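You operate a simulated robot arm through the tools that you are given. There is no shell and no other tool. Be economical: measure what you need, move in short steps, check, and stop when the job is done.

The job below is to be done with a simulated two-armed robot. You get a single attempt, and the scene is never put back.

JOB
Stack the paste tin marked "finishing" from the top of the bogie bench on top of the paste tin that says "cutting".

The check looks at the end state, three seconds after you hand in, the way a careful person would. Anything else that was tipped, shoved, dropped, spilled or broken makes it a failure.

ROBOT AND FRAMES
Two 7-joint arms with two-finger parallel grippers on one trunk, on a base that drives. Base frame: it is fixed to the floor where the robot stands at the start and does not move with it; the origin is under the middle of the robot, x ahead of it, y to its left, z up. Units: mm, rad, N and s.
The left shoulder is at the start at [64, 171, 1224], the right one opposite. With the tool pointing down near the work surface each hand reaches from about 380 to 880 mm from the robot's upright axis, wherever it stands, measured 20 degrees to its own side. Payload 3.43 kg a hand.
The tool frame of a hand sits at the grasp point between the pads (the TCP): z along the fingers, y along the line on which they close. The tips reach 34 mm beyond it. The gripper opens to 128 mm. The fingers are 24 mm wide and 12 mm thick; the gripper's body (48 by 130 mm) begins 96 mm behind the TCP.
Orientation is told as [roll, pitch, yaw] about the base's x, y, z axes, in that order, counted from this pose: with the fingers straight down and closing along the base's y, the tool's x points along the base's -x, its y along +y and its z along -z.

CONTROLS
- The arms move only by the tool jog_arm. It takes "left_commands", "right_commands" or both (then of equal length, played together; a hand with none holds still); each is a list of rows, each a list of 7 numbers: the shift along the base's x, y, z in mm, then the turn, a rotation vector about the base's x, y, z in rad, then the finger opening in mm, from 0 to 128. In form: [[dx, dy, dz, wx, wy, wz, hand], ...]. A call has 1 to 8 rows; each row is the pose to reach, as a shift and turn from the pose commanded when the call began. A row lasts 0.2 s, in which the tool goes at most 50 mm and 0.15 rad; a call with a longer step from one row to the next is refused whole, and so is a gripper value outside its range. Where a pose cannot be reached the arm comes as near as it can. A force on the tool above 40 N (or 10 N above the force at the start of the call, whichever is more), or a blocked arm, ends the call early, and 0.2 s more pass. The fingers move at their own pace (about 153 mm/s each) and stop on an object; they squeeze with about 21 N. The grip force told is the motor's: it shows also when the fingers shut on nothing. Time passes only in rows, and 0.2 s behind the last, so rows that repeat a pose let the fingers close. The reply holds the time, the measured pose of the TCP, the force on the tool along the base axes, the opening and the grip force, in the units named above and with some noise, and new pictures: "show" is both (left out), scene, wrist or none (wrist: the cameras of the hands that moved).
- Cameras (640 x 400 px; columns grow to the right, rows downward): "scene" is now at [130.5, 25.6, 1458]; the picture's right is [0.19, -0.98, 0.01], its down [-0.51, -0.10, -0.86] and it looks along [0.84, 0.16, -0.52] (base axes); focal length 289 px, centre (320, 200). "left" rides on the left gripper at [76, 11, -160] in its tool frame; the picture's right is [-0.15, 0.99, 0.00], its down [-0.88, -0.13, -0.46] and it looks along [-0.45, -0.07, 0.89] (tool axes); focal length 234 px, centre (320, 200). "right" rides on the right gripper at [76, -11, -160] in its tool frame; the picture's right is [0.15, 0.99, 0.00], its down [-0.88, 0.13, -0.46] and it looks along [-0.45, 0.07, 0.89] (tool axes); focal length 234 px, centre (320, 200). There is no depth. A picture from a camera that has moved, and an enlarged one, comes with that camera's place and axes in the base frame and with its lens.
- move_column(by): slides the trunk up (or, below 0, down) by that many mm; the arms and the scene camera ride with it, the base frame stays. It gives what a move gives, with no picture.
- drive_base(legs): drives the robot by 1 to 6 legs, each [ahead, left, turn to the left] in mm, mm and rad, along the robot's own axes; the way and the turn of a leg run together, so that a leg with both is an arc; at most 1500 mm and 3.142 rad a leg. The arms and the cameras ride along, it lands a little off, and it stops where it bumps. It gives what a move gives, and a new picture of the scene camera.
- pan_tilt(pan, tilt): turns the head with the scene camera to pan (to the left, within 1.501 rad either way) and tilt (down, from -0.506 to 1.204), counted from straight ahead of the robot. It gives what a move gives, and a new picture of the scene camera.
- enlarge(camera, box): a new picture of the part [left, top, right, bottom] of that camera's present view, enlarged. No time passes.
- sign_off(): hands the job in; it is judged then, once.

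Work in short steps. Places have to be worked out from the pictures, the camera data and where the tool is seen: move nearer, look again, correct. Check each grasp and each placing, and mend what went wrong. You have 120 turns and 170 pictures in all, those below and enlarged ones among them. Open the grippers and draw the arms clear of the work before you hand the job in, unless the task says otherwise; then end with one line.

The tools are called after "Call:" as a command line: name --argument value ..., lists and objects as JSON in quotes. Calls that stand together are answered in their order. jog_arm: Moves the arms, as the interface text tells. Its arguments: {"type":"object","properties":{"left_commands":{"type":"array","items":{"type":"array","items":{"type":"number"}}},"right_commands":{"type":"array","items":{"type":"array","items":{"type":"number"}}},"show":{"type":"string","enum":["both","scene","wrist","none"]}},"required":[]} The other tools are called the same way: move_column (by) slides the trunk up or down; drive_base (legs) drives the base; pan_tilt (pan, tilt) turns the head that bears the scene camera; enlarge (camera, box) takes an enlarged picture of a part of a camera's view; sign_off () hands the job in.

At the start:

```text
t: 0.0
left_tool_pos: [579.5, 348.3, 1228.5]
left_orientation: [-0.025, -0.058, 0.015]
left_ft_force: [0.5, -0.4, 0.8]
left_opening: 127.8
left_gripper_force: 0.1
right_tool_pos: [660.0, -230.2, 1114.5]
right_orientation: [-0.007, -0.007, 0.0]
right_ft_force: [-0.1, 0.3, 0.1]
right_opening: 128.1
right_gripper_force: 0.1
trunk travel left (down, up): [-700.0, 240.0]
robot x, y, heading: [0.2, -0.1, 0.001]
head pan, tilt: [0.185, 0.548]
```

scene: 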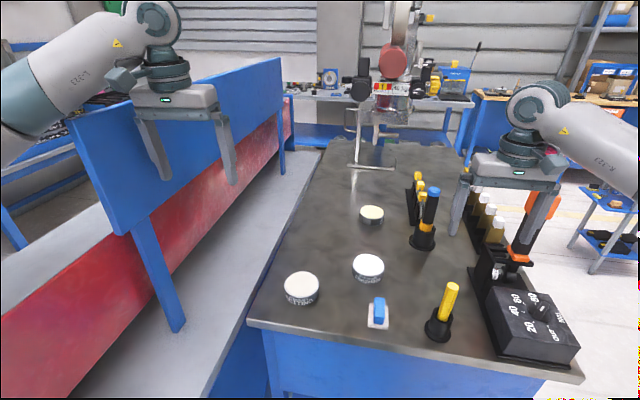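
right: 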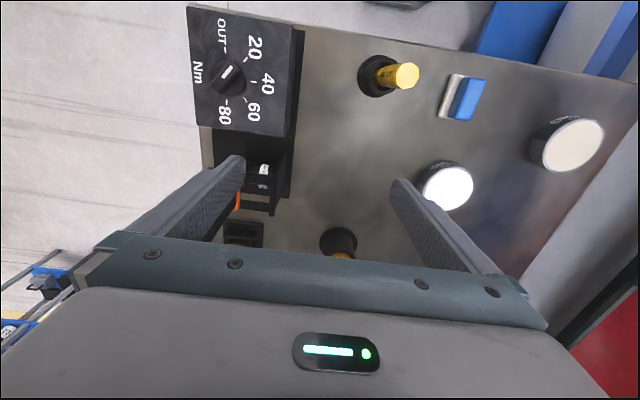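
left: 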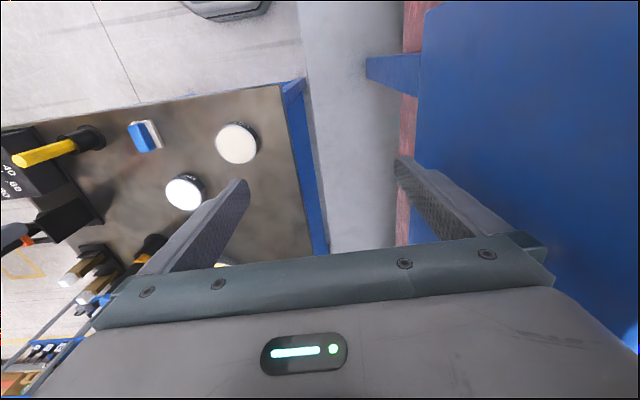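

Three tins are visible on the bench; I enlarge the scene view to read their labels.

Call:
enlarge --camera "scene" --box '[270, 240, 400, 321]'

Call:
enlarge --camera "scene" --box '[340, 195, 404, 235]'

```text
4.92 times, centred on (335, 280) of scene
camera zoom: at [130.5, 25.6, 1458.0], right [0.19, -0.98, 0.01], down [-0.51, -0.1, -0.86], along [0.84, 0.16, -0.52], focal length 1424 px, centre (246, -196)
```

zoom: 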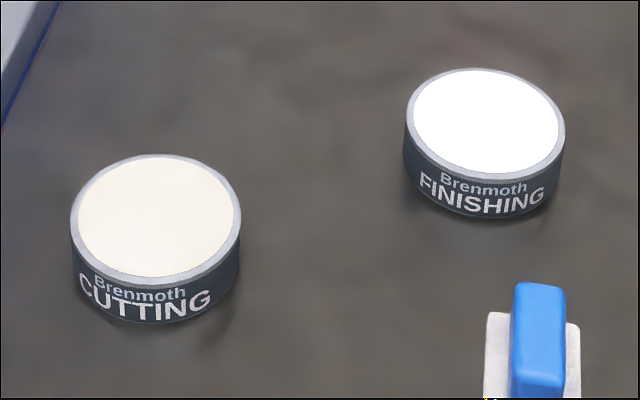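

```text
10.00 times, centred on (372, 215) of scene
camera zoom: at [130.5, 25.6, 1458.0], right [0.19, -0.98, 0.01], down [-0.51, -0.1, -0.86], along [0.84, 0.16, -0.52], focal length 2893 px, centre (-200, 50)
```

zoom: 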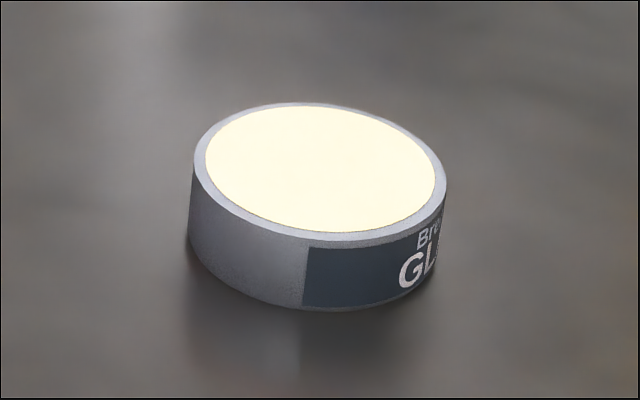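

Left tin is CUTTING, at about (616,163); the middle one is FINISHING, at about (717,5). Both are about 86 mm wide and 30 mm high, and the far one reads "GL…". I'll move the left hand above the finishing tin, staying high and levelling the tool.

Call:
jog_arm --left_commands '[[15, -43, -10, 0.025, 0.058, -0.015, 128], [32, -86, -20, 0.025, 0.058, -0.015, 128], [49, -129, -35, 0.025, 0.058, -0.015, 128], [66, -172, -50, 0.025, 0.058, -0.015, 128], [83, -215, -65, 0.025, 0.058, -0.015, 128], [100, -258, -80, 0.025, 0.058, -0.015, 128], [117, -301, -95, 0.025, 0.058, -0.015, 128], [137, -343, -110, 0.025, 0.058, -0.015, 128]]'

```text
t: 1.8
left_tool_pos: [734.5, 28.2, 1099.7]
left_orientation: [0.008, 0.024, 0.015]
left_ft_force: [3.0, -4.2, -1.8]
left_opening: 127.9
left_gripper_force: 0.1
right_tool_pos: [685.3, -208.1, 1093.6]
right_orientation: [0.003, 0.016, 0.018]
right_ft_force: [2.7, -3.7, -0.1]
right_opening: 128.1
right_gripper_force: 0.0
trunk travel left (down, up): [-700.0, 240.0]
robot x, y, heading: [-6.3, 20.1, 0.024]
head pan, tilt: [0.185, 0.548]
camera scene: at [155.4, 35.8, 1449.9], right [0.21, -0.98, 0.0], down [-0.52, -0.11, -0.85], along [0.83, 0.18, -0.53], focal length 289 px, centre (320, 200)
camera left: at [664.3, 35.5, 1259.8], right [0.13, 0.99, 0.0], down [0.89, -0.12, 0.43], along [0.43, -0.05, -0.9], focal length 234 px, centre (320, 200)
```

scene: 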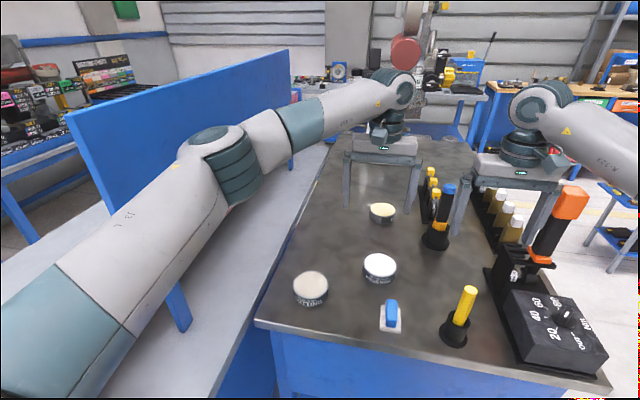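
left: 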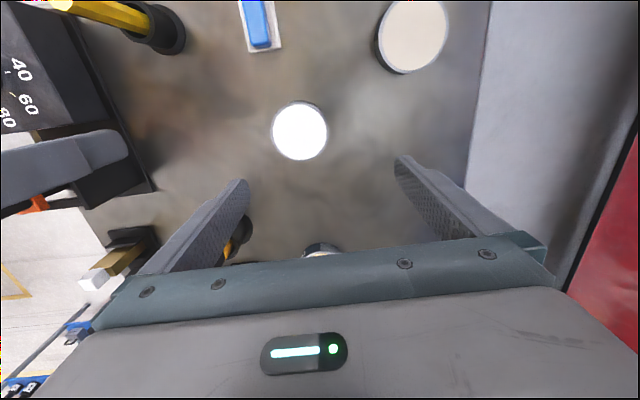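

The whole robot sways when an arm moves (both tools and the base shifted). I hold still to see whether it settles.

Call:
jog_arm --left_commands '[[0, 0, 0, 0, 0, 0, 128], [0, 0, 0, 0, 0, 0, 128], [0, 0, 0, 0, 0, 0, 128], [0, 0, 0, 0, 0, 0, 128], [0, 0, 0, 0, 0, 0, 128], [0, 0, 0, 0, 0, 0, 128]]' --show "wrist"

```text
t: 3.2
left_tool_pos: [722.9, -3.1, 1113.0]
left_orientation: [0.007, 0.004, -0.002]
left_ft_force: [-0.7, -0.6, -0.3]
left_opening: 128.2
left_gripper_force: 0.1
right_tool_pos: [665.2, -237.3, 1105.1]
right_orientation: [0.002, 0.0, 0.001]
right_ft_force: [-0.1, -0.7, 0.0]
right_opening: 128.0
right_gripper_force: 0.1
trunk travel left (down, up): [-700.0, 240.0]
robot x, y, heading: [-2.6, -2.6, 0.0]
head pan, tilt: [0.185, 0.548]
camera left: at [649.6, 6.9, 1272.5], right [0.15, 0.99, 0.01], down [0.88, -0.13, 0.45], along [0.45, -0.06, -0.89], focal length 234 px, centre (320, 200)
```

left: 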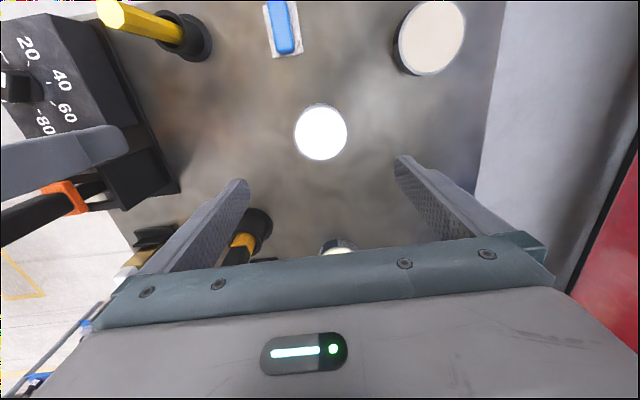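

It settles after about 1 s. From this view the finishing tin is at about (719,1), and cutting at about (622,163). I lower slowly to 1000 and wait.

Call:
jog_arm --left_commands '[[-2, 2, -30, 0, 0, 0, 128], [-3, 4, -60, 0, 0, 0, 128], [-3, 4, -90, 0, 0, 0, 128], [-3, 4, -110, 0, 0, 0, 128], [-3, 4, -110, 0, 0, 0, 128], [-3, 4, -110, 0, 0, 0, 128], [-3, 4, -110, 0, 0, 0, 128], [-3, 4, -110, 0, 0, 0, 128]]' --show "both"

```text
t: 5.0
left_tool_pos: [719.7, 2.0, 1002.3]
left_orientation: [0.005, 0.006, -0.001]
left_ft_force: [0.7, -0.1, -0.2]
left_opening: 128.2
left_gripper_force: 0.1
right_tool_pos: [665.9, -236.3, 1105.2]
right_orientation: [0.0, 0.001, 0.0]
right_ft_force: [-0.8, -0.2, 0.1]
right_opening: 128.0
right_gripper_force: 0.1
trunk travel left (down, up): [-700.0, 240.0]
robot x, y, heading: [-0.8, 1.4, 0.003]
head pan, tilt: [0.185, 0.548]
camera scene: at [138.4, 17.0, 1452.7], right [0.19, -0.98, 0.0], down [-0.51, -0.1, -0.85], along [0.84, 0.16, -0.52], focal length 289 px, centre (320, 200)
camera left: at [647.2, 12.8, 1161.2], right [0.15, 0.99, 0.0], down [0.88, -0.13, 0.45], along [0.45, -0.06, -0.89], focal length 234 px, centre (320, 200)
```

scene: 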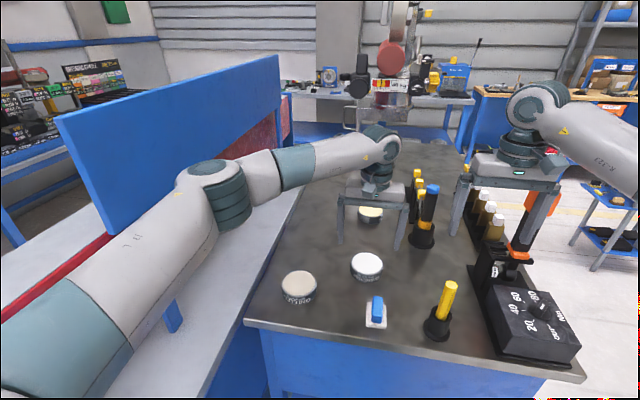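
left: 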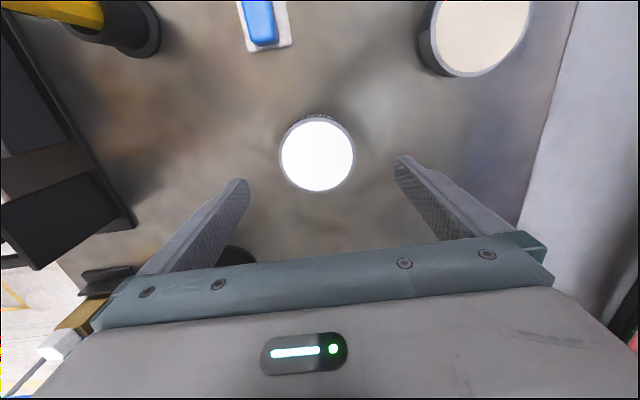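

Tin centre is confirmed at (718,1). I descend to TCP z≈925, which puts the tips about 11 mm above the bench.

Call:
jog_arm --left_commands '[[-1, -1, -20, 0, 0, 0, 128], [-1, -1, -40, 0, 0, 0, 128], [-1, -1, -60, 0, 0, 0, 128], [-1, -1, -72, 0, 0, 0, 128], [-1, -1, -77, 0, 0, 0, 128], [-1, -1, -77, 0, 0, 0, 128], [-1, -1, -77, 0, 0, 0, 128], [-1, -1, -77, 0, 0, 0, 128]]' --show "both"

Call:
enlarge --camera "scene" --box '[310, 220, 438, 300]'

```text
t: 6.8
left_tool_pos: [720.3, 0.9, 925.1]
left_orientation: [0.005, 0.005, -0.001]
left_ft_force: [-0.2, 0.1, -0.6]
left_opening: 128.0
left_gripper_force: 0.1
right_tool_pos: [667.7, -236.4, 1104.8]
right_orientation: [0.0, 0.0, -0.001]
right_ft_force: [0.3, -0.2, 0.1]
right_opening: 128.2
right_gripper_force: 0.0
trunk travel left (down, up): [-700.0, 240.0]
robot x, y, heading: [-0.9, 1.6, -0.001]
head pan, tilt: [0.185, 0.548]
camera scene: at [138.4, 17.1, 1452.7], right [0.19, -0.98, 0.0], down [-0.51, -0.1, -0.85], along [0.84, 0.16, -0.52], focal length 289 px, centre (320, 200)
camera left: at [646.6, 11.2, 1083.5], right [0.15, 0.99, 0.0], down [0.88, -0.13, 0.45], along [0.45, -0.06, -0.89], focal length 234 px, centre (320, 200)
```

scene: 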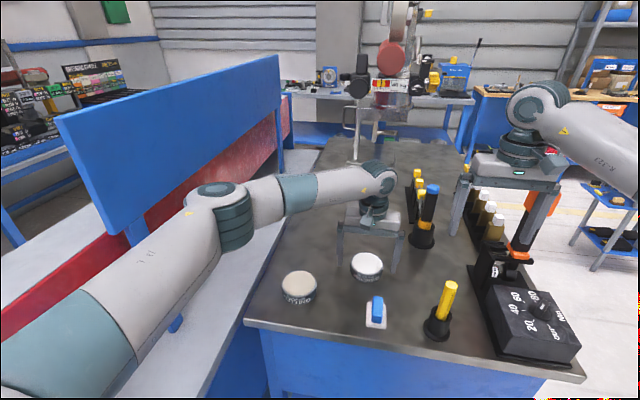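
left: 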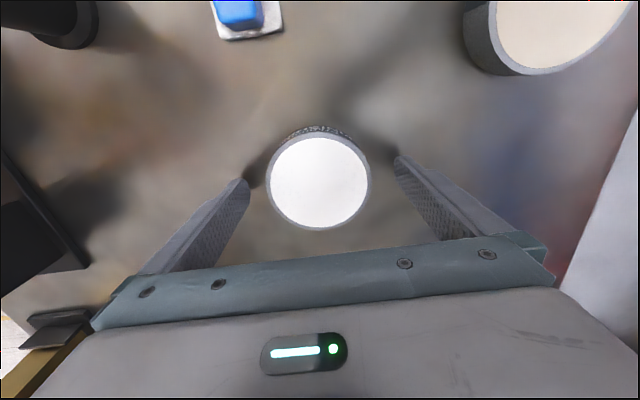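

```text
5.00 times, centred on (374, 260) of scene
camera zoom: at [138.4, 17.1, 1452.7], right [0.19, -0.98, 0.0], down [-0.51, -0.1, -0.85], along [0.84, 0.16, -0.52], focal length 1446 px, centre (50, -100)
```

zoom: 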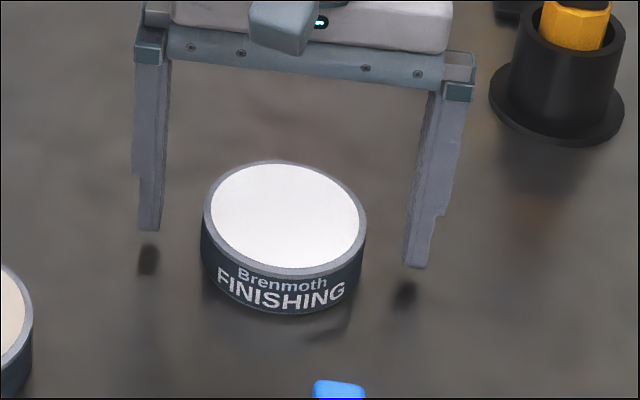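

Tin is centred between the fingers (719.7, 1.0). I lower 5 mm more and close.

Call:
jog_arm --left_commands '[[0, 0, -3, 0, 0, 0, 128], [0, 0, -5, 0, 0, 0, 128], [0, 0, -5, 0, 0, 0, 110], [0, 0, -5, 0, 0, 0, 90], [0, 0, -5, 0, 0, 0, 70], [0, 0, -5, 0, 0, 0, 60], [0, 0, -5, 0, 0, 0, 60], [0, 0, -5, 0, 0, 0, 60]]' --show "wrist"

Call:
enlarge --camera "scene" --box '[310, 220, 438, 300]'

```text
t: 8.6
left_tool_pos: [719.7, 1.4, 921.2]
left_orientation: [0.006, 0.006, 0.0]
left_ft_force: [-1.0, 0.1, -0.4]
left_opening: 85.8
left_gripper_force: 20.7
right_tool_pos: [666.1, -235.4, 1104.4]
right_orientation: [0.001, 0.0, -0.001]
right_ft_force: [-0.5, 0.4, -0.2]
right_opening: 127.8
right_gripper_force: 0.0
trunk travel left (down, up): [-700.0, 240.0]
robot x, y, heading: [-0.1, 1.9, 0.003]
head pan, tilt: [0.185, 0.548]
camera left: at [646.4, 10.9, 1079.1], right [0.15, 0.99, 0.0], down [0.88, -0.13, 0.45], along [0.45, -0.06, -0.89], focal length 234 px, centre (320, 200)
```

left: 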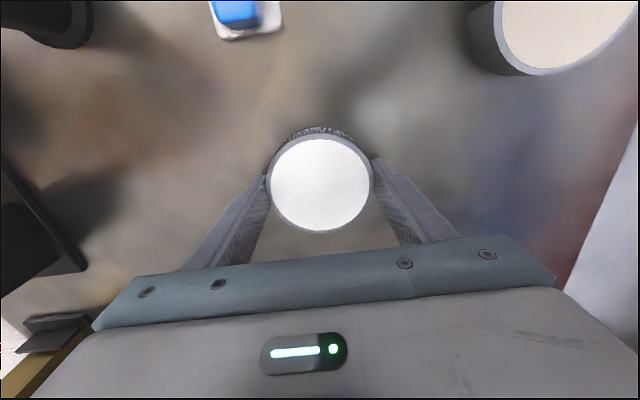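

```text
5.00 times, centred on (374, 260) of scene
camera zoom: at [138.4, 17.1, 1452.7], right [0.19, -0.98, 0.0], down [-0.51, -0.1, -0.85], along [0.84, 0.16, -0.52], focal length 1446 px, centre (50, -100)
```

zoom: 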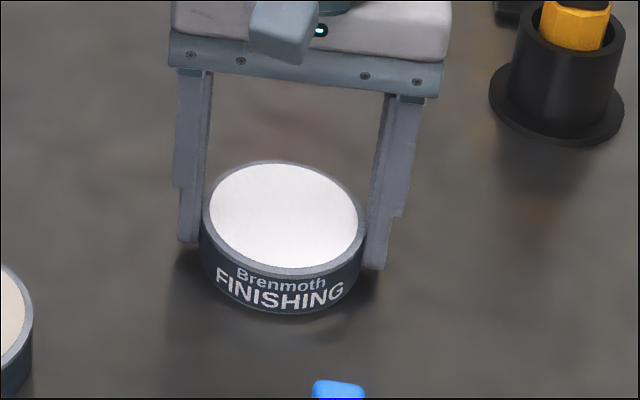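

Firm grip at 85.8 mm. I lift straight up 80 mm, slowly.

Call:
jog_arm --left_commands '[[0, 0, 8, 0, 0, 0, 60], [0, 0, 25, 0, 0, 0, 60], [0, 0, 45, 0, 0, 0, 60], [0, 0, 65, 0, 0, 0, 60], [0, 0, 80, 0, 0, 0, 60], [0, 0, 80, 0, 0, 0, 60], [0, 0, 80, 0, 0, 0, 60], [0, 0, 80, 0, 0, 0, 60]]' --show "wrist"

```text
t: 10.4
left_tool_pos: [720.7, -1.0, 1000.3]
left_orientation: [0.006, 0.008, -0.003]
left_ft_force: [-0.1, -0.3, -6.1]
left_opening: 85.3
left_gripper_force: 21.0
right_tool_pos: [667.1, -236.0, 1103.6]
right_orientation: [-0.001, 0.001, 0.0]
right_ft_force: [0.5, -0.3, 0.5]
right_opening: 128.2
right_gripper_force: 0.1
trunk travel left (down, up): [-700.0, 240.0]
robot x, y, heading: [2.8, -2.4, 0.001]
head pan, tilt: [0.185, 0.548]
camera left: at [647.3, 10.7, 1159.1], right [0.15, 0.99, 0.0], down [0.88, -0.13, 0.45], along [0.44, -0.06, -0.89], focal length 234 px, centre (320, 200)
```

left: 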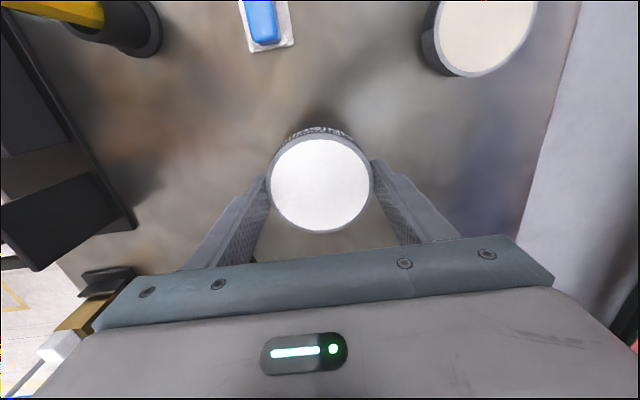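

Lifted cleanly (about 6 N load), tin unmoved in the grip. I carry it slowly toward (620,163), staying at z 1000.

Call:
jog_arm --left_commands '[[-6, 10, 0, 0, 0, 0, 60], [-20, 33, 0, 0, 0, 0, 60], [-36, 60, 0, 0, 0, 0, 60], [-52, 87, 0, 0, 0, 0, 60], [-68, 114, 0, 0, 0, 0, 60], [-83, 138, 0, 0, 0, 0, 60], [-93, 155, 0, 0, 0, 0, 60], [-98, 163, 0, 0, 0, 0, 60]]' --show "none"

Call:
jog_arm --left_commands '[[0, 0, 0, 0, 0, 0, 60], [0, 0, 0, 0, 0, 0, 60], [0, 0, 0, 0, 0, 0, 60], [0, 0, 0, 0, 0, 0, 60], [0, 0, 0, 0, 0, 0, 60]]' --show "both"

Call:
enlarge --camera "scene" --box '[236, 230, 364, 310]'

```text
t: 12.2
left_tool_pos: [601.2, 158.0, 1014.7]
left_orientation: [0.019, -0.016, 0.004]
left_ft_force: [-0.5, -0.5, -5.7]
left_opening: 85.4
left_gripper_force: 20.7
right_tool_pos: [646.0, -243.5, 1114.2]
right_orientation: [0.014, -0.02, 0.007]
right_ft_force: [-0.5, 0.7, -0.2]
right_opening: 128.0
right_gripper_force: 0.1
trunk travel left (down, up): [-700.0, 240.0]
robot x, y, heading: [-2.3, -0.3, 0.003]
head pan, tilt: [0.185, 0.548]
```

```text
t: 13.4
left_tool_pos: [601.3, 158.3, 1016.1]
left_orientation: [0.016, -0.018, 0.008]
left_ft_force: [-0.2, 0.6, -5.5]
left_opening: 85.5
left_gripper_force: 20.9
right_tool_pos: [646.3, -242.0, 1116.3]
right_orientation: [0.011, -0.021, 0.008]
right_ft_force: [0.2, 0.2, -0.1]
right_opening: 127.8
right_gripper_force: 0.1
trunk travel left (down, up): [-700.0, 240.0]
robot x, y, heading: [-2.9, 1.0, 0.007]
head pan, tilt: [0.185, 0.548]
camera scene: at [108.7, 3.3, 1455.7], right [0.19, -0.98, -0.01], down [-0.49, -0.09, -0.86], along [0.85, 0.17, -0.5], focal length 289 px, centre (320, 200)
camera left: at [523.5, 166.2, 1173.2], right [0.14, 0.99, 0.02], down [0.87, -0.13, 0.47], along [0.47, -0.05, -0.88], focal length 234 px, centre (320, 200)
```

scene: 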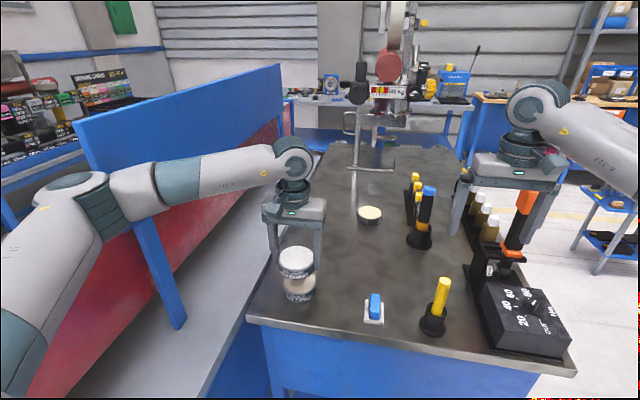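
left: 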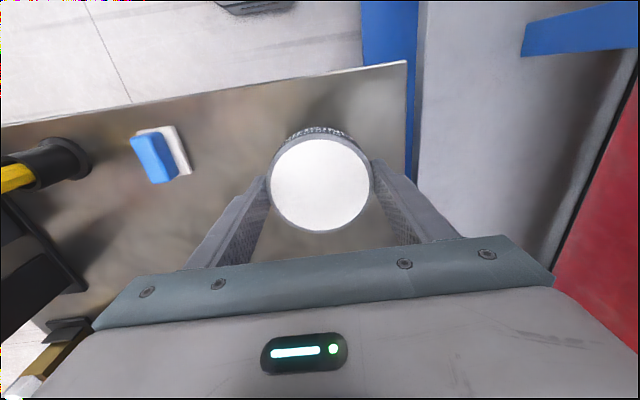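

```text
5.00 times, centred on (300, 270) of scene
camera zoom: at [108.7, 3.3, 1455.7], right [0.19, -0.98, -0.01], down [-0.49, -0.09, -0.86], along [0.85, 0.17, -0.5], focal length 1446 px, centre (420, -150)
```

zoom: 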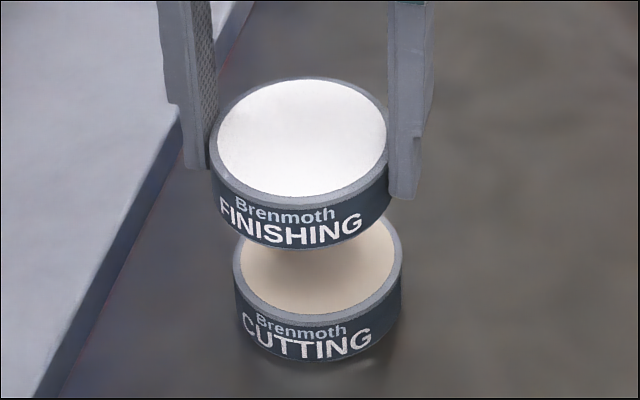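

The trunk lean shifted the hand to (601,158,1016). Relative to the held tin, the cutting tin is about 17 mm farther in x and 2 mm in y. I correct the tilt, shift, and lower to about z 972, then re-measure.

Call:
jog_arm --left_commands '[[5, 0, 0, -0.005, 0.005, -0.002, 60], [10, 1, -6, -0.01, 0.01, -0.004, 60], [15, 2, -14, -0.016, 0.018, -0.008, 60], [17, 2, -24, -0.016, 0.018, -0.008, 60], [17, 2, -34, -0.016, 0.018, -0.008, 60], [17, 2, -44, -0.016, 0.018, -0.008, 60], [17, 2, -44, -0.016, 0.018, -0.008, 60], [17, 2, -44, -0.016, 0.018, -0.008, 60]]' --show "none"

Call:
jog_arm --left_commands '[[0, 0, 0, 0, 0, 0, 60], [0, 0, 0, 0, 0, 0, 60], [0, 0, 0, 0, 0, 0, 60], [0, 0, 0, 0, 0, 0, 60]]' --show "wrist"

Call:
enlarge --camera "scene" --box '[236, 230, 364, 310]'

```text
t: 15.2
left_tool_pos: [617.2, 165.4, 974.2]
left_orientation: [-0.005, -0.001, 0.002]
left_ft_force: [0.3, -0.8, -5.8]
left_opening: 85.5
left_gripper_force: 21.2
right_tool_pos: [645.5, -236.0, 1118.0]
right_orientation: [0.007, -0.024, 0.01]
right_ft_force: [-1.2, -0.7, 0.0]
right_opening: 128.1
right_gripper_force: 0.1
trunk travel left (down, up): [-700.0, 240.0]
robot x, y, heading: [-1.7, 0.2, 0.007]
head pan, tilt: [0.185, 0.548]
```

```text
t: 16.2
left_tool_pos: [618.1, 166.5, 973.9]
left_orientation: [-0.002, -0.002, 0.001]
left_ft_force: [-0.4, 0.1, -6.0]
left_opening: 85.3
left_gripper_force: 21.0
right_tool_pos: [644.8, -235.9, 1119.0]
right_orientation: [0.006, -0.022, 0.011]
right_ft_force: [-1.3, 0.4, 1.0]
right_opening: 127.9
right_gripper_force: 0.0
trunk travel left (down, up): [-700.0, 240.0]
robot x, y, heading: [-3.0, 2.5, 0.01]
head pan, tilt: [0.185, 0.548]
camera left: at [542.5, 177.8, 1132.0], right [0.15, 0.99, 0.0], down [0.88, -0.13, 0.46], along [0.45, -0.07, -0.89], focal length 234 px, centre (320, 200)
```

left: 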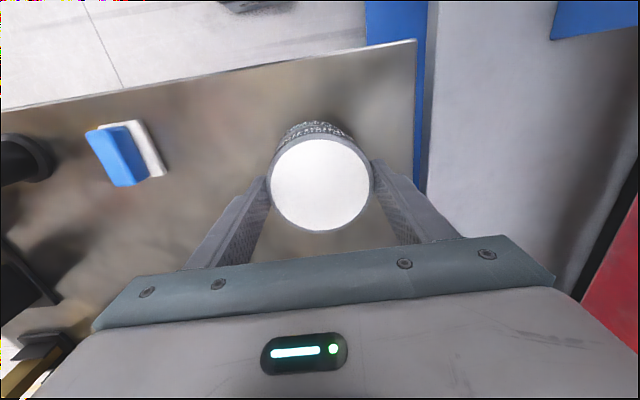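

```text
5.00 times, centred on (300, 270) of scene
camera zoom: at [106.2, 8.7, 1455.8], right [0.2, -0.98, 0.0], down [-0.49, -0.1, -0.87], along [0.85, 0.17, -0.5], focal length 1446 px, centre (420, -150)
```

zoom: 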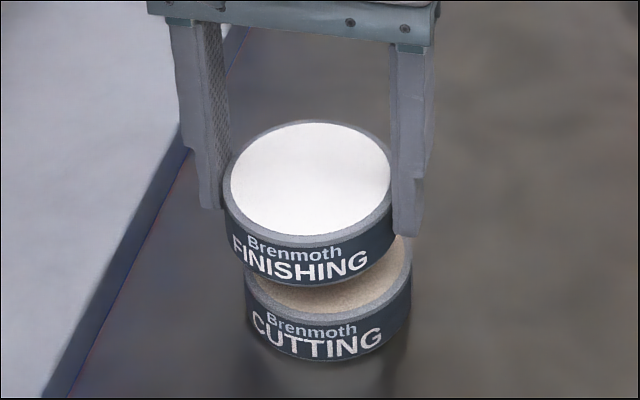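

Held tin centre ≈ (617,166.5); cutting ≈ (623,159.5). I shift +5, −7 and lower 12 mm, then re-measure.

Call:
jog_arm --left_commands '[[2, -3, 0, 0, 0, 0, 60], [4, -5, 0, 0, 0, 0, 60], [5, -7, -4, 0, 0, 0, 60], [5, -7, -8, 0, 0, 0, 60], [5, -7, -12, 0, 0, 0, 60], [5, -7, -12, 0, 0, 0, 60], [5, -7, -12, 0, 0, 0, 60], [5, -7, -12, 0, 0, 0, 60]]' --show "wrist"

Call:
enlarge --camera "scene" --box '[268, 246, 332, 286]'

Call:
enlarge --camera "left" --box '[240, 90, 400, 190]'

```text
t: 18.0
left_tool_pos: [620.4, 165.3, 963.6]
left_orientation: [-0.006, -0.003, 0.007]
left_ft_force: [-0.4, -1.1, -6.2]
left_opening: 85.2
left_gripper_force: 20.5
right_tool_pos: [643.9, -232.1, 1119.2]
right_orientation: [0.004, -0.024, 0.016]
right_ft_force: [0.3, -0.3, -1.1]
right_opening: 128.0
right_gripper_force: 0.0
trunk travel left (down, up): [-700.0, 240.0]
robot x, y, heading: [-4.4, -0.4, 0.01]
head pan, tilt: [0.185, 0.548]
camera left: at [545.7, 176.7, 1120.3], right [0.14, 0.99, 0.0], down [0.88, -0.12, 0.46], along [0.45, -0.07, -0.89], focal length 234 px, centre (320, 200)
```

left: 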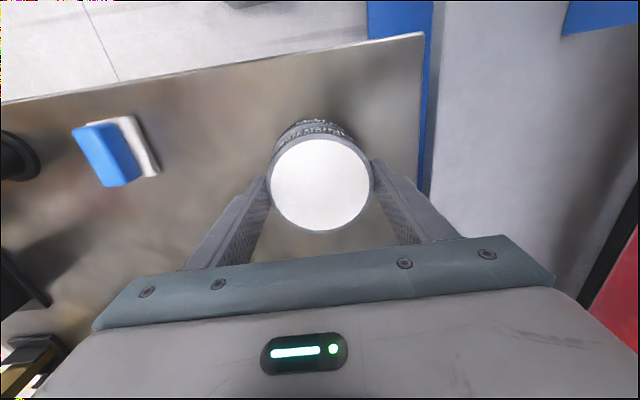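

```text
10.00 times, centred on (300, 266) of scene
camera zoom: at [103.9, 12.3, 1455.9], right [0.2, -0.98, 0.0], down [-0.49, -0.1, -0.87], along [0.85, 0.17, -0.5], focal length 2893 px, centre (520, -460)
```

zoom: 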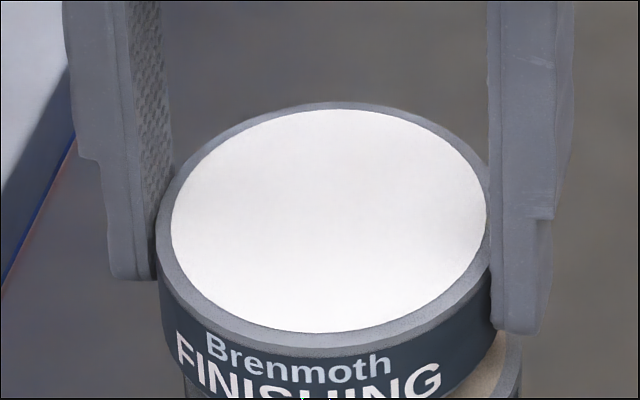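

```text
4.00 times, centred on (320, 140) of left
camera zoom: at [545.7, 176.7, 1120.3], right [0.14, 0.99, 0.0], down [0.88, -0.12, 0.46], along [0.45, -0.07, -0.89], focal length 937 px, centre (320, 440)
```

zoom: 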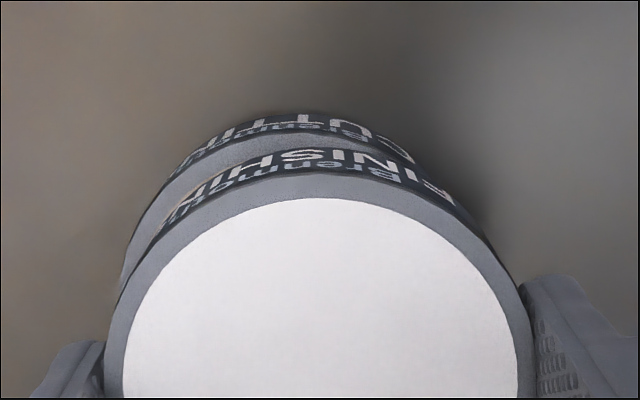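

The body keeps yawing slowly, so y stayed at 165. I shift again (+2, −6) at this height and let it settle.

Call:
jog_arm --left_commands '[[1, -3, 0, 0, 0, 0, 60], [2, -6, 0, 0.003, 0.002, -0.005, 60], [2, -6, 0, 0.003, 0.002, -0.005, 60], [2, -6, 0, 0.003, 0.002, -0.005, 60], [2, -6, 0, 0.003, 0.002, -0.005, 60], [2, -6, 0, 0.003, 0.002, -0.005, 60], [2, -6, 0, 0.003, 0.002, -0.005, 60], [2, -6, 0, 0.003, 0.002, -0.005, 60]]' --show "none"

Call:
enlarge --camera "scene" --box '[252, 246, 348, 306]'

Call:
enlarge --camera "left" --box '[240, 90, 400, 190]'

```text
t: 19.8
left_tool_pos: [620.8, 164.7, 960.2]
left_orientation: [-0.004, -0.001, 0.006]
left_ft_force: [0.4, 0.1, -4.8]
left_opening: 85.3
left_gripper_force: 21.3
right_tool_pos: [644.1, -226.6, 1119.8]
right_orientation: [0.003, -0.023, 0.017]
right_ft_force: [-1.1, -0.2, 0.6]
right_opening: 127.9
right_gripper_force: 0.0
trunk travel left (down, up): [-700.0, 240.0]
robot x, y, heading: [-1.3, 5.2, 0.014]
head pan, tilt: [0.185, 0.548]
```

```text
6.67 times, centred on (300, 276) of scene
camera zoom: at [102.8, 16.2, 1455.8], right [0.2, -0.98, 0.0], down [-0.49, -0.1, -0.87], along [0.85, 0.17, -0.5], focal length 1928 px, centre (453, -307)
```

zoom: 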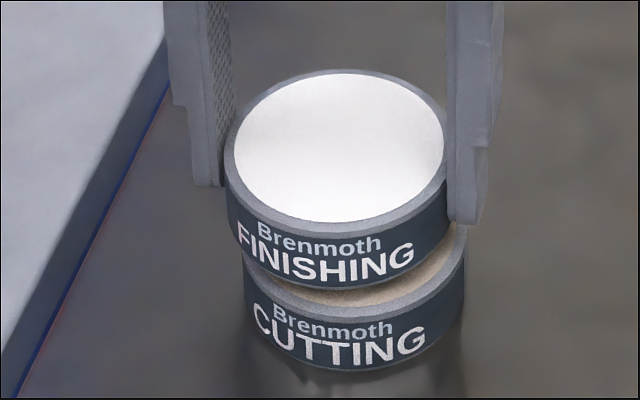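

```text
4.00 times, centred on (320, 140) of left
camera zoom: at [546.3, 176.4, 1119.3], right [0.14, 0.99, 0.0], down [0.88, -0.12, 0.46], along [0.45, -0.07, -0.89], focal length 937 px, centre (320, 440)
```

zoom: 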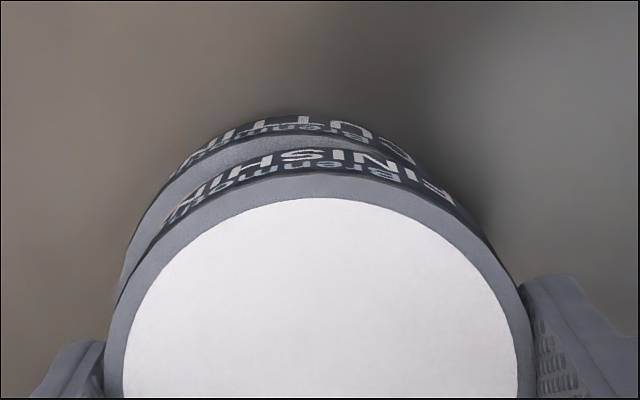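

The trunk drifts +y about as fast as I correct. I hold for one call to measure the drift itself.

Call:
jog_arm --left_commands '[[0, 0, 4, 0, 0, 0, 60], [0, 0, 4, 0, 0, 0, 60], [0, 0, 4, 0, 0, 0, 60], [0, 0, 4, 0, 0, 0, 60], [0, 0, 4, 0, 0, 0, 60], [0, 0, 4, 0, 0, 0, 60], [0, 0, 4, 0, 0, 0, 60], [0, 0, 4, 0, 0, 0, 60]]' --show "none"

Call:
jog_arm --left_commands '[[0, 0, 0, 0, 0, 0, 60], [0, 0, 0, 0, 0, 0, 60], [0, 0, 0, 0, 0, 0, 60], [0, 0, 0, 0, 0, 0, 60], [0, 0, 0, 0, 0, 0, 60], [0, 0, 0, 0, 0, 0, 60], [0, 0, 0, 0, 0, 0, 60], [0, 0, 0, 0, 0, 0, 60]]' --show "none"

```text
t: 21.6
left_tool_pos: [618.9, 163.4, 962.8]
left_orientation: [-0.005, 0.002, 0.006]
left_ft_force: [0.8, 0.3, -5.7]
left_opening: 85.5
left_gripper_force: 21.3
right_tool_pos: [643.3, -227.1, 1121.2]
right_orientation: [0.001, -0.025, 0.015]
right_ft_force: [-1.2, -1.6, -0.3]
right_opening: 128.0
right_gripper_force: 0.1
trunk travel left (down, up): [-700.0, 240.0]
robot x, y, heading: [-1.4, 0.0, 0.015]
head pan, tilt: [0.185, 0.548]
```

```text
t: 23.4
left_tool_pos: [618.5, 164.7, 963.8]
left_orientation: [-0.006, 0.001, 0.003]
left_ft_force: [-0.1, -0.2, -4.5]
left_opening: 85.5
left_gripper_force: 21.1
right_tool_pos: [641.9, -226.5, 1121.0]
right_orientation: [0.0, -0.025, 0.013]
right_ft_force: [-0.3, -0.3, 1.0]
right_opening: 128.0
right_gripper_force: 0.1
trunk travel left (down, up): [-700.0, 240.0]
robot x, y, heading: [-1.6, 2.9, 0.014]
head pan, tilt: [0.185, 0.548]
```

Stable when still. Both cameras now agree that cutting is about 7 mm to −y of the held tin, with x within about 2 mm. I shift −8 in y and −1 in x, slowly.

Call:
jog_arm --left_commands '[[0, -2, 0, 0, 0, 0, 60], [-1, -4, 0, 0.004, 0, -0.002, 60], [-1, -6, 0, 0.004, 0, -0.003, 60], [-1, -8, 0, 0.004, 0, -0.003, 60], [-1, -8, 0, 0.004, 0, -0.003, 60], [-1, -8, 0, 0.004, 0, -0.003, 60], [-1, -8, 0, 0.004, 0, -0.003, 60], [-1, -8, 0, 0.004, 0, -0.003, 60]]' --show "none"

Call:
enlarge --camera "scene" --box '[252, 246, 348, 306]'

Call:
enlarge --camera "left" --box '[240, 90, 400, 190]'

```text
t: 25.2
left_tool_pos: [618.6, 164.4, 965.7]
left_orientation: [-0.004, 0.0, 0.012]
left_ft_force: [-0.2, -0.1, -5.4]
left_opening: 85.3
left_gripper_force: 21.9
right_tool_pos: [644.2, -219.7, 1122.1]
right_orientation: [0.0, -0.025, 0.023]
right_ft_force: [1.1, 0.1, -0.1]
right_opening: 127.9
right_gripper_force: 0.1
trunk travel left (down, up): [-700.0, 240.0]
robot x, y, heading: [-2.9, -2.5, 0.023]
head pan, tilt: [0.185, 0.548]
```

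```text
6.67 times, centred on (300, 276) of scene
camera zoom: at [101.9, 21.3, 1456.0], right [0.21, -0.98, 0.01], down [-0.49, -0.11, -0.87], along [0.85, 0.18, -0.5], focal length 1928 px, centre (453, -307)
```

zoom: 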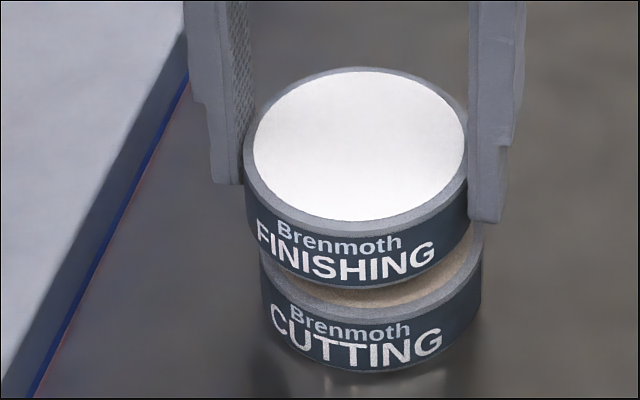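

```text
4.00 times, centred on (320, 140) of left
camera zoom: at [543.9, 174.6, 1123.3], right [0.14, 0.99, 0.0], down [0.88, -0.12, 0.46], along [0.45, -0.06, -0.89], focal length 937 px, centre (320, 440)
```

zoom: 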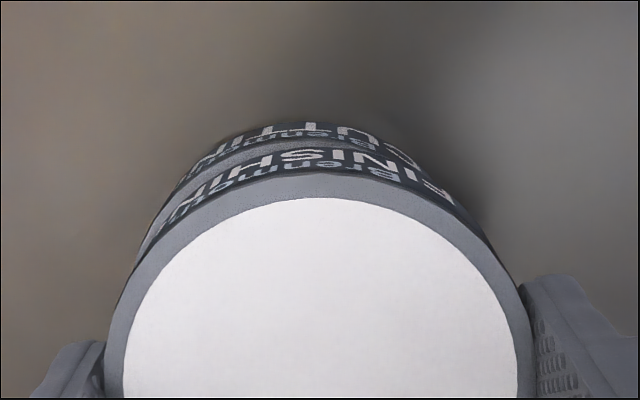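

The hand doesn't move −y while the body yaws. The left elbow may be bearing on the blue panel, so I look that way.

Call:
pan_tilt --pan 0.9 --tilt 0.55

```text
t: 26.3
left_tool_pos: [619.7, 164.2, 964.6]
left_orientation: [-0.004, -0.001, 0.013]
left_ft_force: [-0.6, -0.8, -4.6]
left_opening: 85.7
left_gripper_force: 20.9
right_tool_pos: [644.7, -220.0, 1121.7]
right_orientation: [-0.001, -0.025, 0.022]
right_ft_force: [0.2, -1.5, 0.5]
right_opening: 128.3
right_gripper_force: 0.2
trunk travel left (down, up): [-700.0, 240.0]
robot x, y, heading: [0.3, -1.2, 0.023]
head pan, tilt: [0.901, 0.55]
camera scene: at [68.3, 73.9, 1455.0], right [0.8, -0.6, 0.02], down [-0.29, -0.42, -0.86], along [0.53, 0.68, -0.51], focal length 289 px, centre (320, 200)
```

scene: 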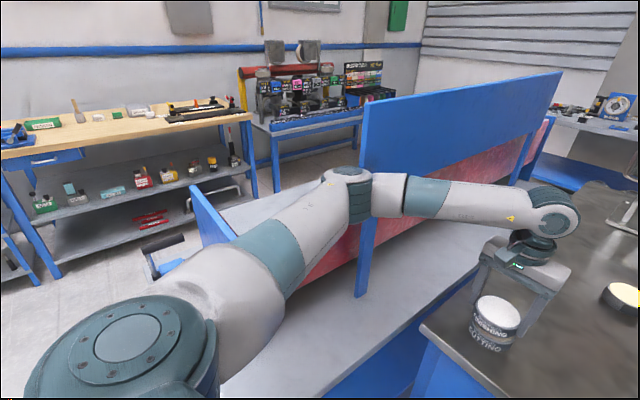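

Call:
enlarge --camera "scene" --box '[290, 130, 450, 230]'

```text
4.00 times, centred on (370, 180) of scene
camera zoom: at [68.3, 73.9, 1455.0], right [0.8, -0.6, 0.02], down [-0.29, -0.42, -0.86], along [0.53, 0.68, -0.51], focal length 1157 px, centre (120, 280)
```

zoom: 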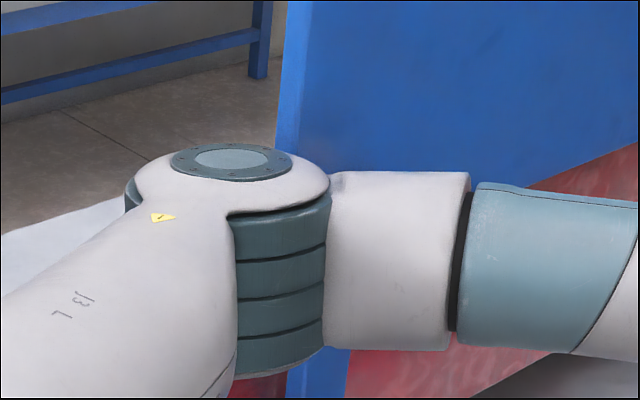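

The elbow is jammed near the end of the blue panel, which explains the lean and yaw. I'll lift, retreat the hand to the earlier free pose (~720,0), then back the base so the arm is straighter and the elbow is clear.

Call:
jog_arm --left_commands '[[0, 0, 10, 0, 0, 0, 60], [0, 0, 30, 0, 0, 0, 60], [0, 0, 50, 0, 0, 0, 60], [15, -20, 60, 0, 0, 0, 60], [33, -50, 60, 0, 0, 0, 60], [51, -80, 60, 0, 0, 0, 60], [68, -108, 60, 0, 0, 0, 60], [80, -130, 60, 0, 0, 0, 60]]' --show "none"

Call:
jog_arm --left_commands '[[0, 0, 0, 0, 0, 0, 60], [0, 0, 0, 0, 0, 0, 60], [0, 0, 0, 0, 0, 0, 60], [0, 0, 0, 0, 0, 0, 60], [0, 0, 0, 0, 0, 0, 60]]' --show "scene"

```text
t: 28.1
left_tool_pos: [724.8, 22.8, 1008.7]
left_orientation: [-0.007, 0.027, -0.011]
left_ft_force: [0.3, 1.9, -5.7]
left_opening: 85.5
left_gripper_force: 20.7
right_tool_pos: [665.8, -227.8, 1107.4]
right_orientation: [-0.006, 0.001, 0.005]
right_ft_force: [0.7, 0.3, -0.3]
right_opening: 128.0
right_gripper_force: 0.1
trunk travel left (down, up): [-700.0, 240.0]
robot x, y, heading: [-0.2, 1.3, 0.004]
head pan, tilt: [0.901, 0.55]
```

```text
t: 29.3
left_tool_pos: [726.4, 15.4, 1009.1]
left_orientation: [-0.003, 0.025, -0.02]
left_ft_force: [-0.4, 0.2, -4.6]
left_opening: 85.3
left_gripper_force: 21.4
right_tool_pos: [668.4, -235.6, 1103.9]
right_orientation: [0.0, 0.002, 0.0]
right_ft_force: [0.5, 0.0, -0.5]
right_opening: 127.8
right_gripper_force: 0.1
trunk travel left (down, up): [-700.0, 240.0]
robot x, y, heading: [1.0, 2.7, 0.004]
head pan, tilt: [0.901, 0.55]
camera scene: at [107.4, 71.0, 1452.5], right [0.78, -0.62, 0.0], down [-0.33, -0.41, -0.85], along [0.53, 0.67, -0.52], focal length 289 px, centre (320, 200)
```

scene: 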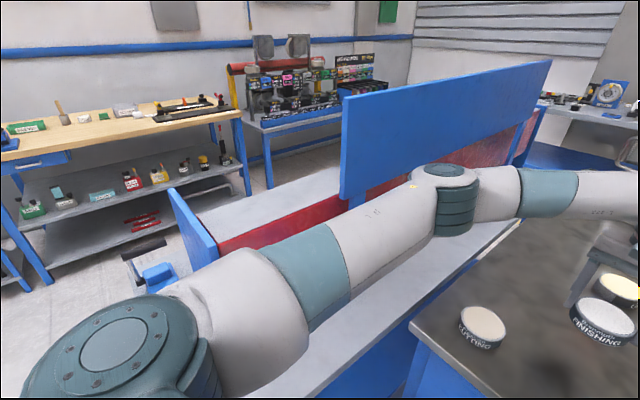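

The body is upright again, confirming the jam. I raise the tin a bit, level it, then back the base 150 mm.

Call:
jog_arm --left_commands '[[0, -5, 10, 0, -0.01, 0.01, 60], [0, -10, 25, 0, -0.025, 0.02, 60], [0, -10, 35, 0, -0.025, 0.02, 60], [0, -10, 35, 0, -0.025, 0.02, 60], [0, -10, 35, 0, -0.025, 0.02, 60]]' --show "none"

Call:
drive_base --legs '[[-150, 0, 0]]'

Call:
pan_tilt --pan 0.3 --tilt 0.55

```text
t: 30.5
left_tool_pos: [724.5, 4.4, 1044.8]
left_orientation: [-0.004, 0.001, 0.001]
left_ft_force: [-1.0, 0.2, -5.2]
left_opening: 85.3
left_gripper_force: 20.7
right_tool_pos: [666.3, -236.9, 1104.7]
right_orientation: [-0.001, -0.001, 0.0]
right_ft_force: [0.4, 0.2, 0.2]
right_opening: 127.9
right_gripper_force: 0.1
trunk travel left (down, up): [-700.0, 240.0]
robot x, y, heading: [2.0, 0.1, -0.003]
head pan, tilt: [0.901, 0.55]
```

```text
t: 31.9
left_tool_pos: [576.1, 4.9, 1042.1]
left_orientation: [-0.004, 0.003, 0.002]
left_ft_force: [-0.3, -0.5, -5.3]
left_opening: 85.2
left_gripper_force: 21.2
right_tool_pos: [517.8, -235.9, 1102.3]
right_orientation: [0.002, 0.003, 0.0]
right_ft_force: [-0.7, 0.9, 0.6]
right_opening: 128.1
right_gripper_force: 0.1
trunk travel left (down, up): [-700.0, 240.0]
robot x, y, heading: [-151.0, -3.9, 0.002]
head pan, tilt: [0.901, 0.55]
camera scene: at [-43.0, 70.6, 1452.3], right [0.78, -0.62, 0.0], down [-0.33, -0.41, -0.85], along [0.53, 0.67, -0.52], focal length 289 px, centre (320, 200)
```

scene: 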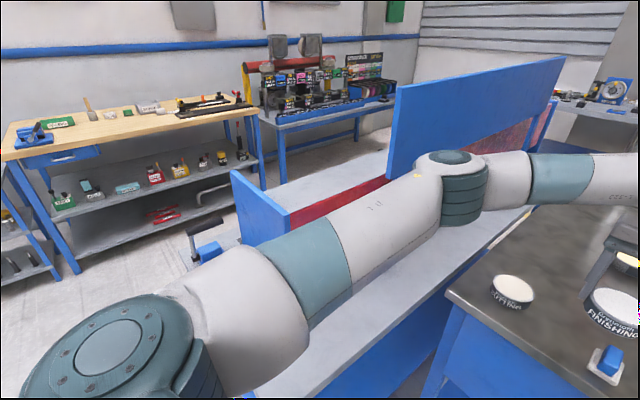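

```text
t: 32.9
left_tool_pos: [575.4, 5.0, 1042.9]
left_orientation: [-0.003, 0.001, 0.002]
left_ft_force: [0.2, 0.5, -4.5]
left_opening: 85.5
left_gripper_force: 21.1
right_tool_pos: [516.0, -235.8, 1103.9]
right_orientation: [0.0, 0.001, 0.0]
right_ft_force: [-0.5, 0.1, 0.2]
right_opening: 127.9
right_gripper_force: 0.0
trunk travel left (down, up): [-700.0, 240.0]
robot x, y, heading: [-152.3, 2.0, -0.001]
head pan, tilt: [0.3, 0.55]
camera scene: at [-13.9, 26.9, 1452.4], right [0.3, -0.95, 0.0], down [-0.5, -0.15, -0.85], along [0.81, 0.25, -0.52], focal length 289 px, centre (320, 200)
```

scene: 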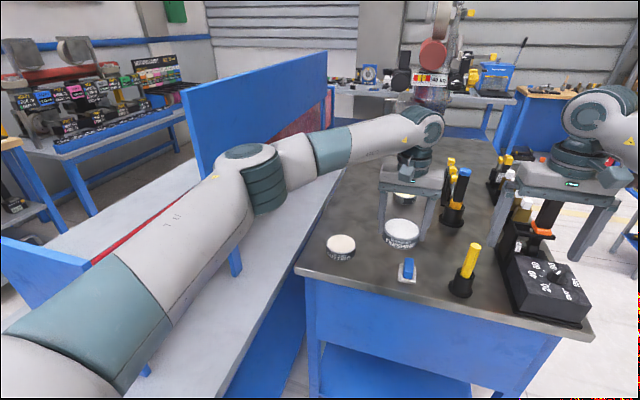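

Base is now at x=−151, arm upright. I carry the tin toward (612,155), slowly, and watch the right tool reading for signs of contact.

Call:
jog_arm --left_commands '[[3, 10, -5, 0, 0, 0, 60], [9, 32, -15, 0, 0, 0, 60], [16, 56, -25, 0, 0, 0, 60], [23, 80, -35, 0, 0, 0, 60], [30, 104, -38, 0, 0, 0, 60], [36, 126, -38, 0, 0, 0, 60], [41, 143, -38, 0, 0, 0, 60], [43, 150, -38, 0, 0, 0, 60]]' --show "none"

Call:
jog_arm --left_commands '[[0, 0, 0, 0, 0, 0, 60], [0, 0, 0, 0, 0, 0, 60], [0, 0, 0, 0, 0, 0, 60], [0, 0, 0, 0, 0, 0, 60], [0, 0, 0, 0, 0, 0, 60]]' --show "both"

```text
t: 34.7
left_tool_pos: [616.5, 154.3, 1004.8]
left_orientation: [-0.002, 0.001, 0.003]
left_ft_force: [0.6, 0.4, -5.0]
left_opening: 85.6
left_gripper_force: 21.2
right_tool_pos: [515.7, -235.1, 1105.2]
right_orientation: [-0.001, 0.002, -0.001]
right_ft_force: [0.4, 0.0, -0.6]
right_opening: 127.7
right_gripper_force: 0.2
trunk travel left (down, up): [-700.0, 240.0]
robot x, y, heading: [-152.4, 1.1, -0.004]
head pan, tilt: [0.3, 0.55]
```

```text
t: 35.9
left_tool_pos: [616.0, 154.4, 1006.8]
left_orientation: [-0.003, 0.001, 0.001]
left_ft_force: [0.1, 0.8, -5.9]
left_opening: 85.6
left_gripper_force: 21.0
right_tool_pos: [515.5, -236.6, 1103.3]
right_orientation: [0.0, 0.002, 0.001]
right_ft_force: [-0.1, 0.4, -0.4]
right_opening: 128.2
right_gripper_force: 0.1
trunk travel left (down, up): [-700.0, 240.0]
robot x, y, heading: [-151.4, 0.6, 0.005]
head pan, tilt: [0.3, 0.55]
camera scene: at [-14.6, 27.1, 1452.5], right [0.3, -0.96, 0.0], down [-0.5, -0.15, -0.85], along [0.81, 0.25, -0.52], focal length 289 px, centre (320, 200)
camera left: at [542.2, 166.5, 1163.1], right [0.14, 0.99, 0.0], down [0.88, -0.13, 0.45], along [0.45, -0.07, -0.89], focal length 234 px, centre (320, 200)
```

scene: 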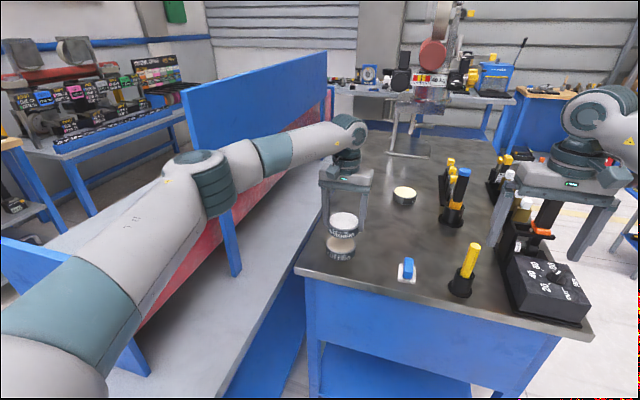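
left: 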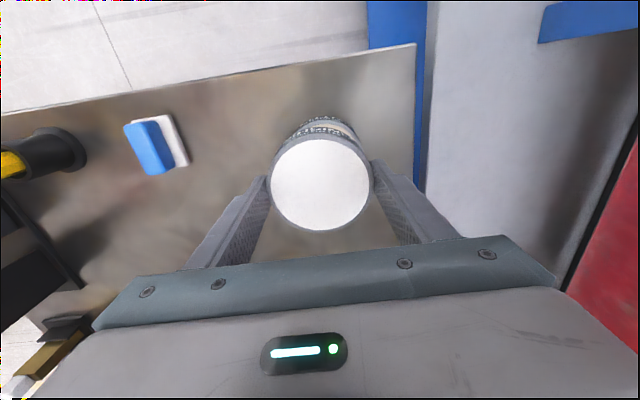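

No jam this time: the body held still and the hand went exactly where commanded. I lower 40 mm, add 3 mm in y, and re-measure with zooms.

Call:
jog_arm --left_commands '[[0, 1, -8, 0, 0, 0, 60], [0, 2, -16, 0, 0, 0, 60], [0, 3, -24, 0, 0, 0, 60], [0, 3, -32, 0, 0, 0, 60], [0, 3, -40, 0, 0, 0, 60], [0, 3, -40, 0, 0, 0, 60], [0, 3, -40, 0, 0, 0, 60], [0, 3, -40, 0, 0, 0, 60]]' --show "none"

Call:
enlarge --camera "scene" --box '[300, 210, 380, 260]'

Call:
enlarge --camera "left" --box '[240, 90, 400, 190]'

```text
t: 37.7
left_tool_pos: [615.4, 158.3, 965.1]
left_orientation: [-0.004, 0.003, 0.001]
left_ft_force: [-0.3, 0.4, -5.5]
left_opening: 85.8
left_gripper_force: 21.0
right_tool_pos: [516.3, -236.3, 1103.5]
right_orientation: [-0.001, 0.001, 0.0]
right_ft_force: [0.7, 0.0, -0.9]
right_opening: 127.9
right_gripper_force: 0.0
trunk travel left (down, up): [-700.0, 240.0]
robot x, y, heading: [-148.8, 3.3, -0.0]
head pan, tilt: [0.3, 0.55]
```

```text
8.00 times, centred on (340, 235) of scene
camera zoom: at [-14.5, 27.1, 1452.5], right [0.3, -0.96, 0.0], down [-0.5, -0.15, -0.85], along [0.81, 0.25, -0.52], focal length 2314 px, centre (160, -80)
```

zoom: 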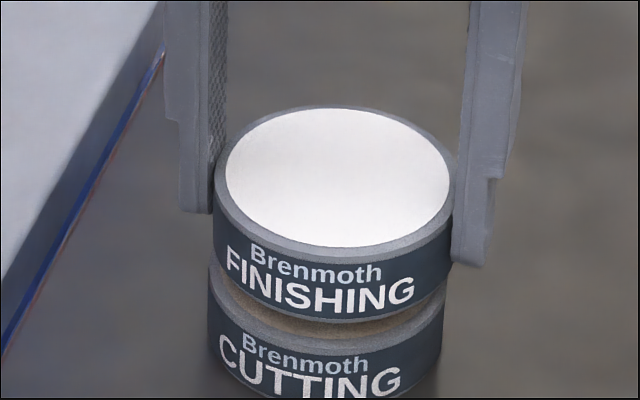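

```text
4.00 times, centred on (320, 140) of left
camera zoom: at [542.7, 169.4, 1123.1], right [0.14, 0.99, 0.0], down [0.88, -0.13, 0.45], along [0.45, -0.07, -0.89], focal length 937 px, centre (320, 440)
```

zoom: 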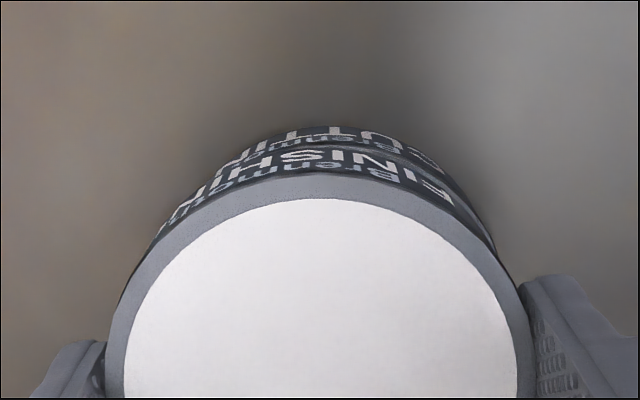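

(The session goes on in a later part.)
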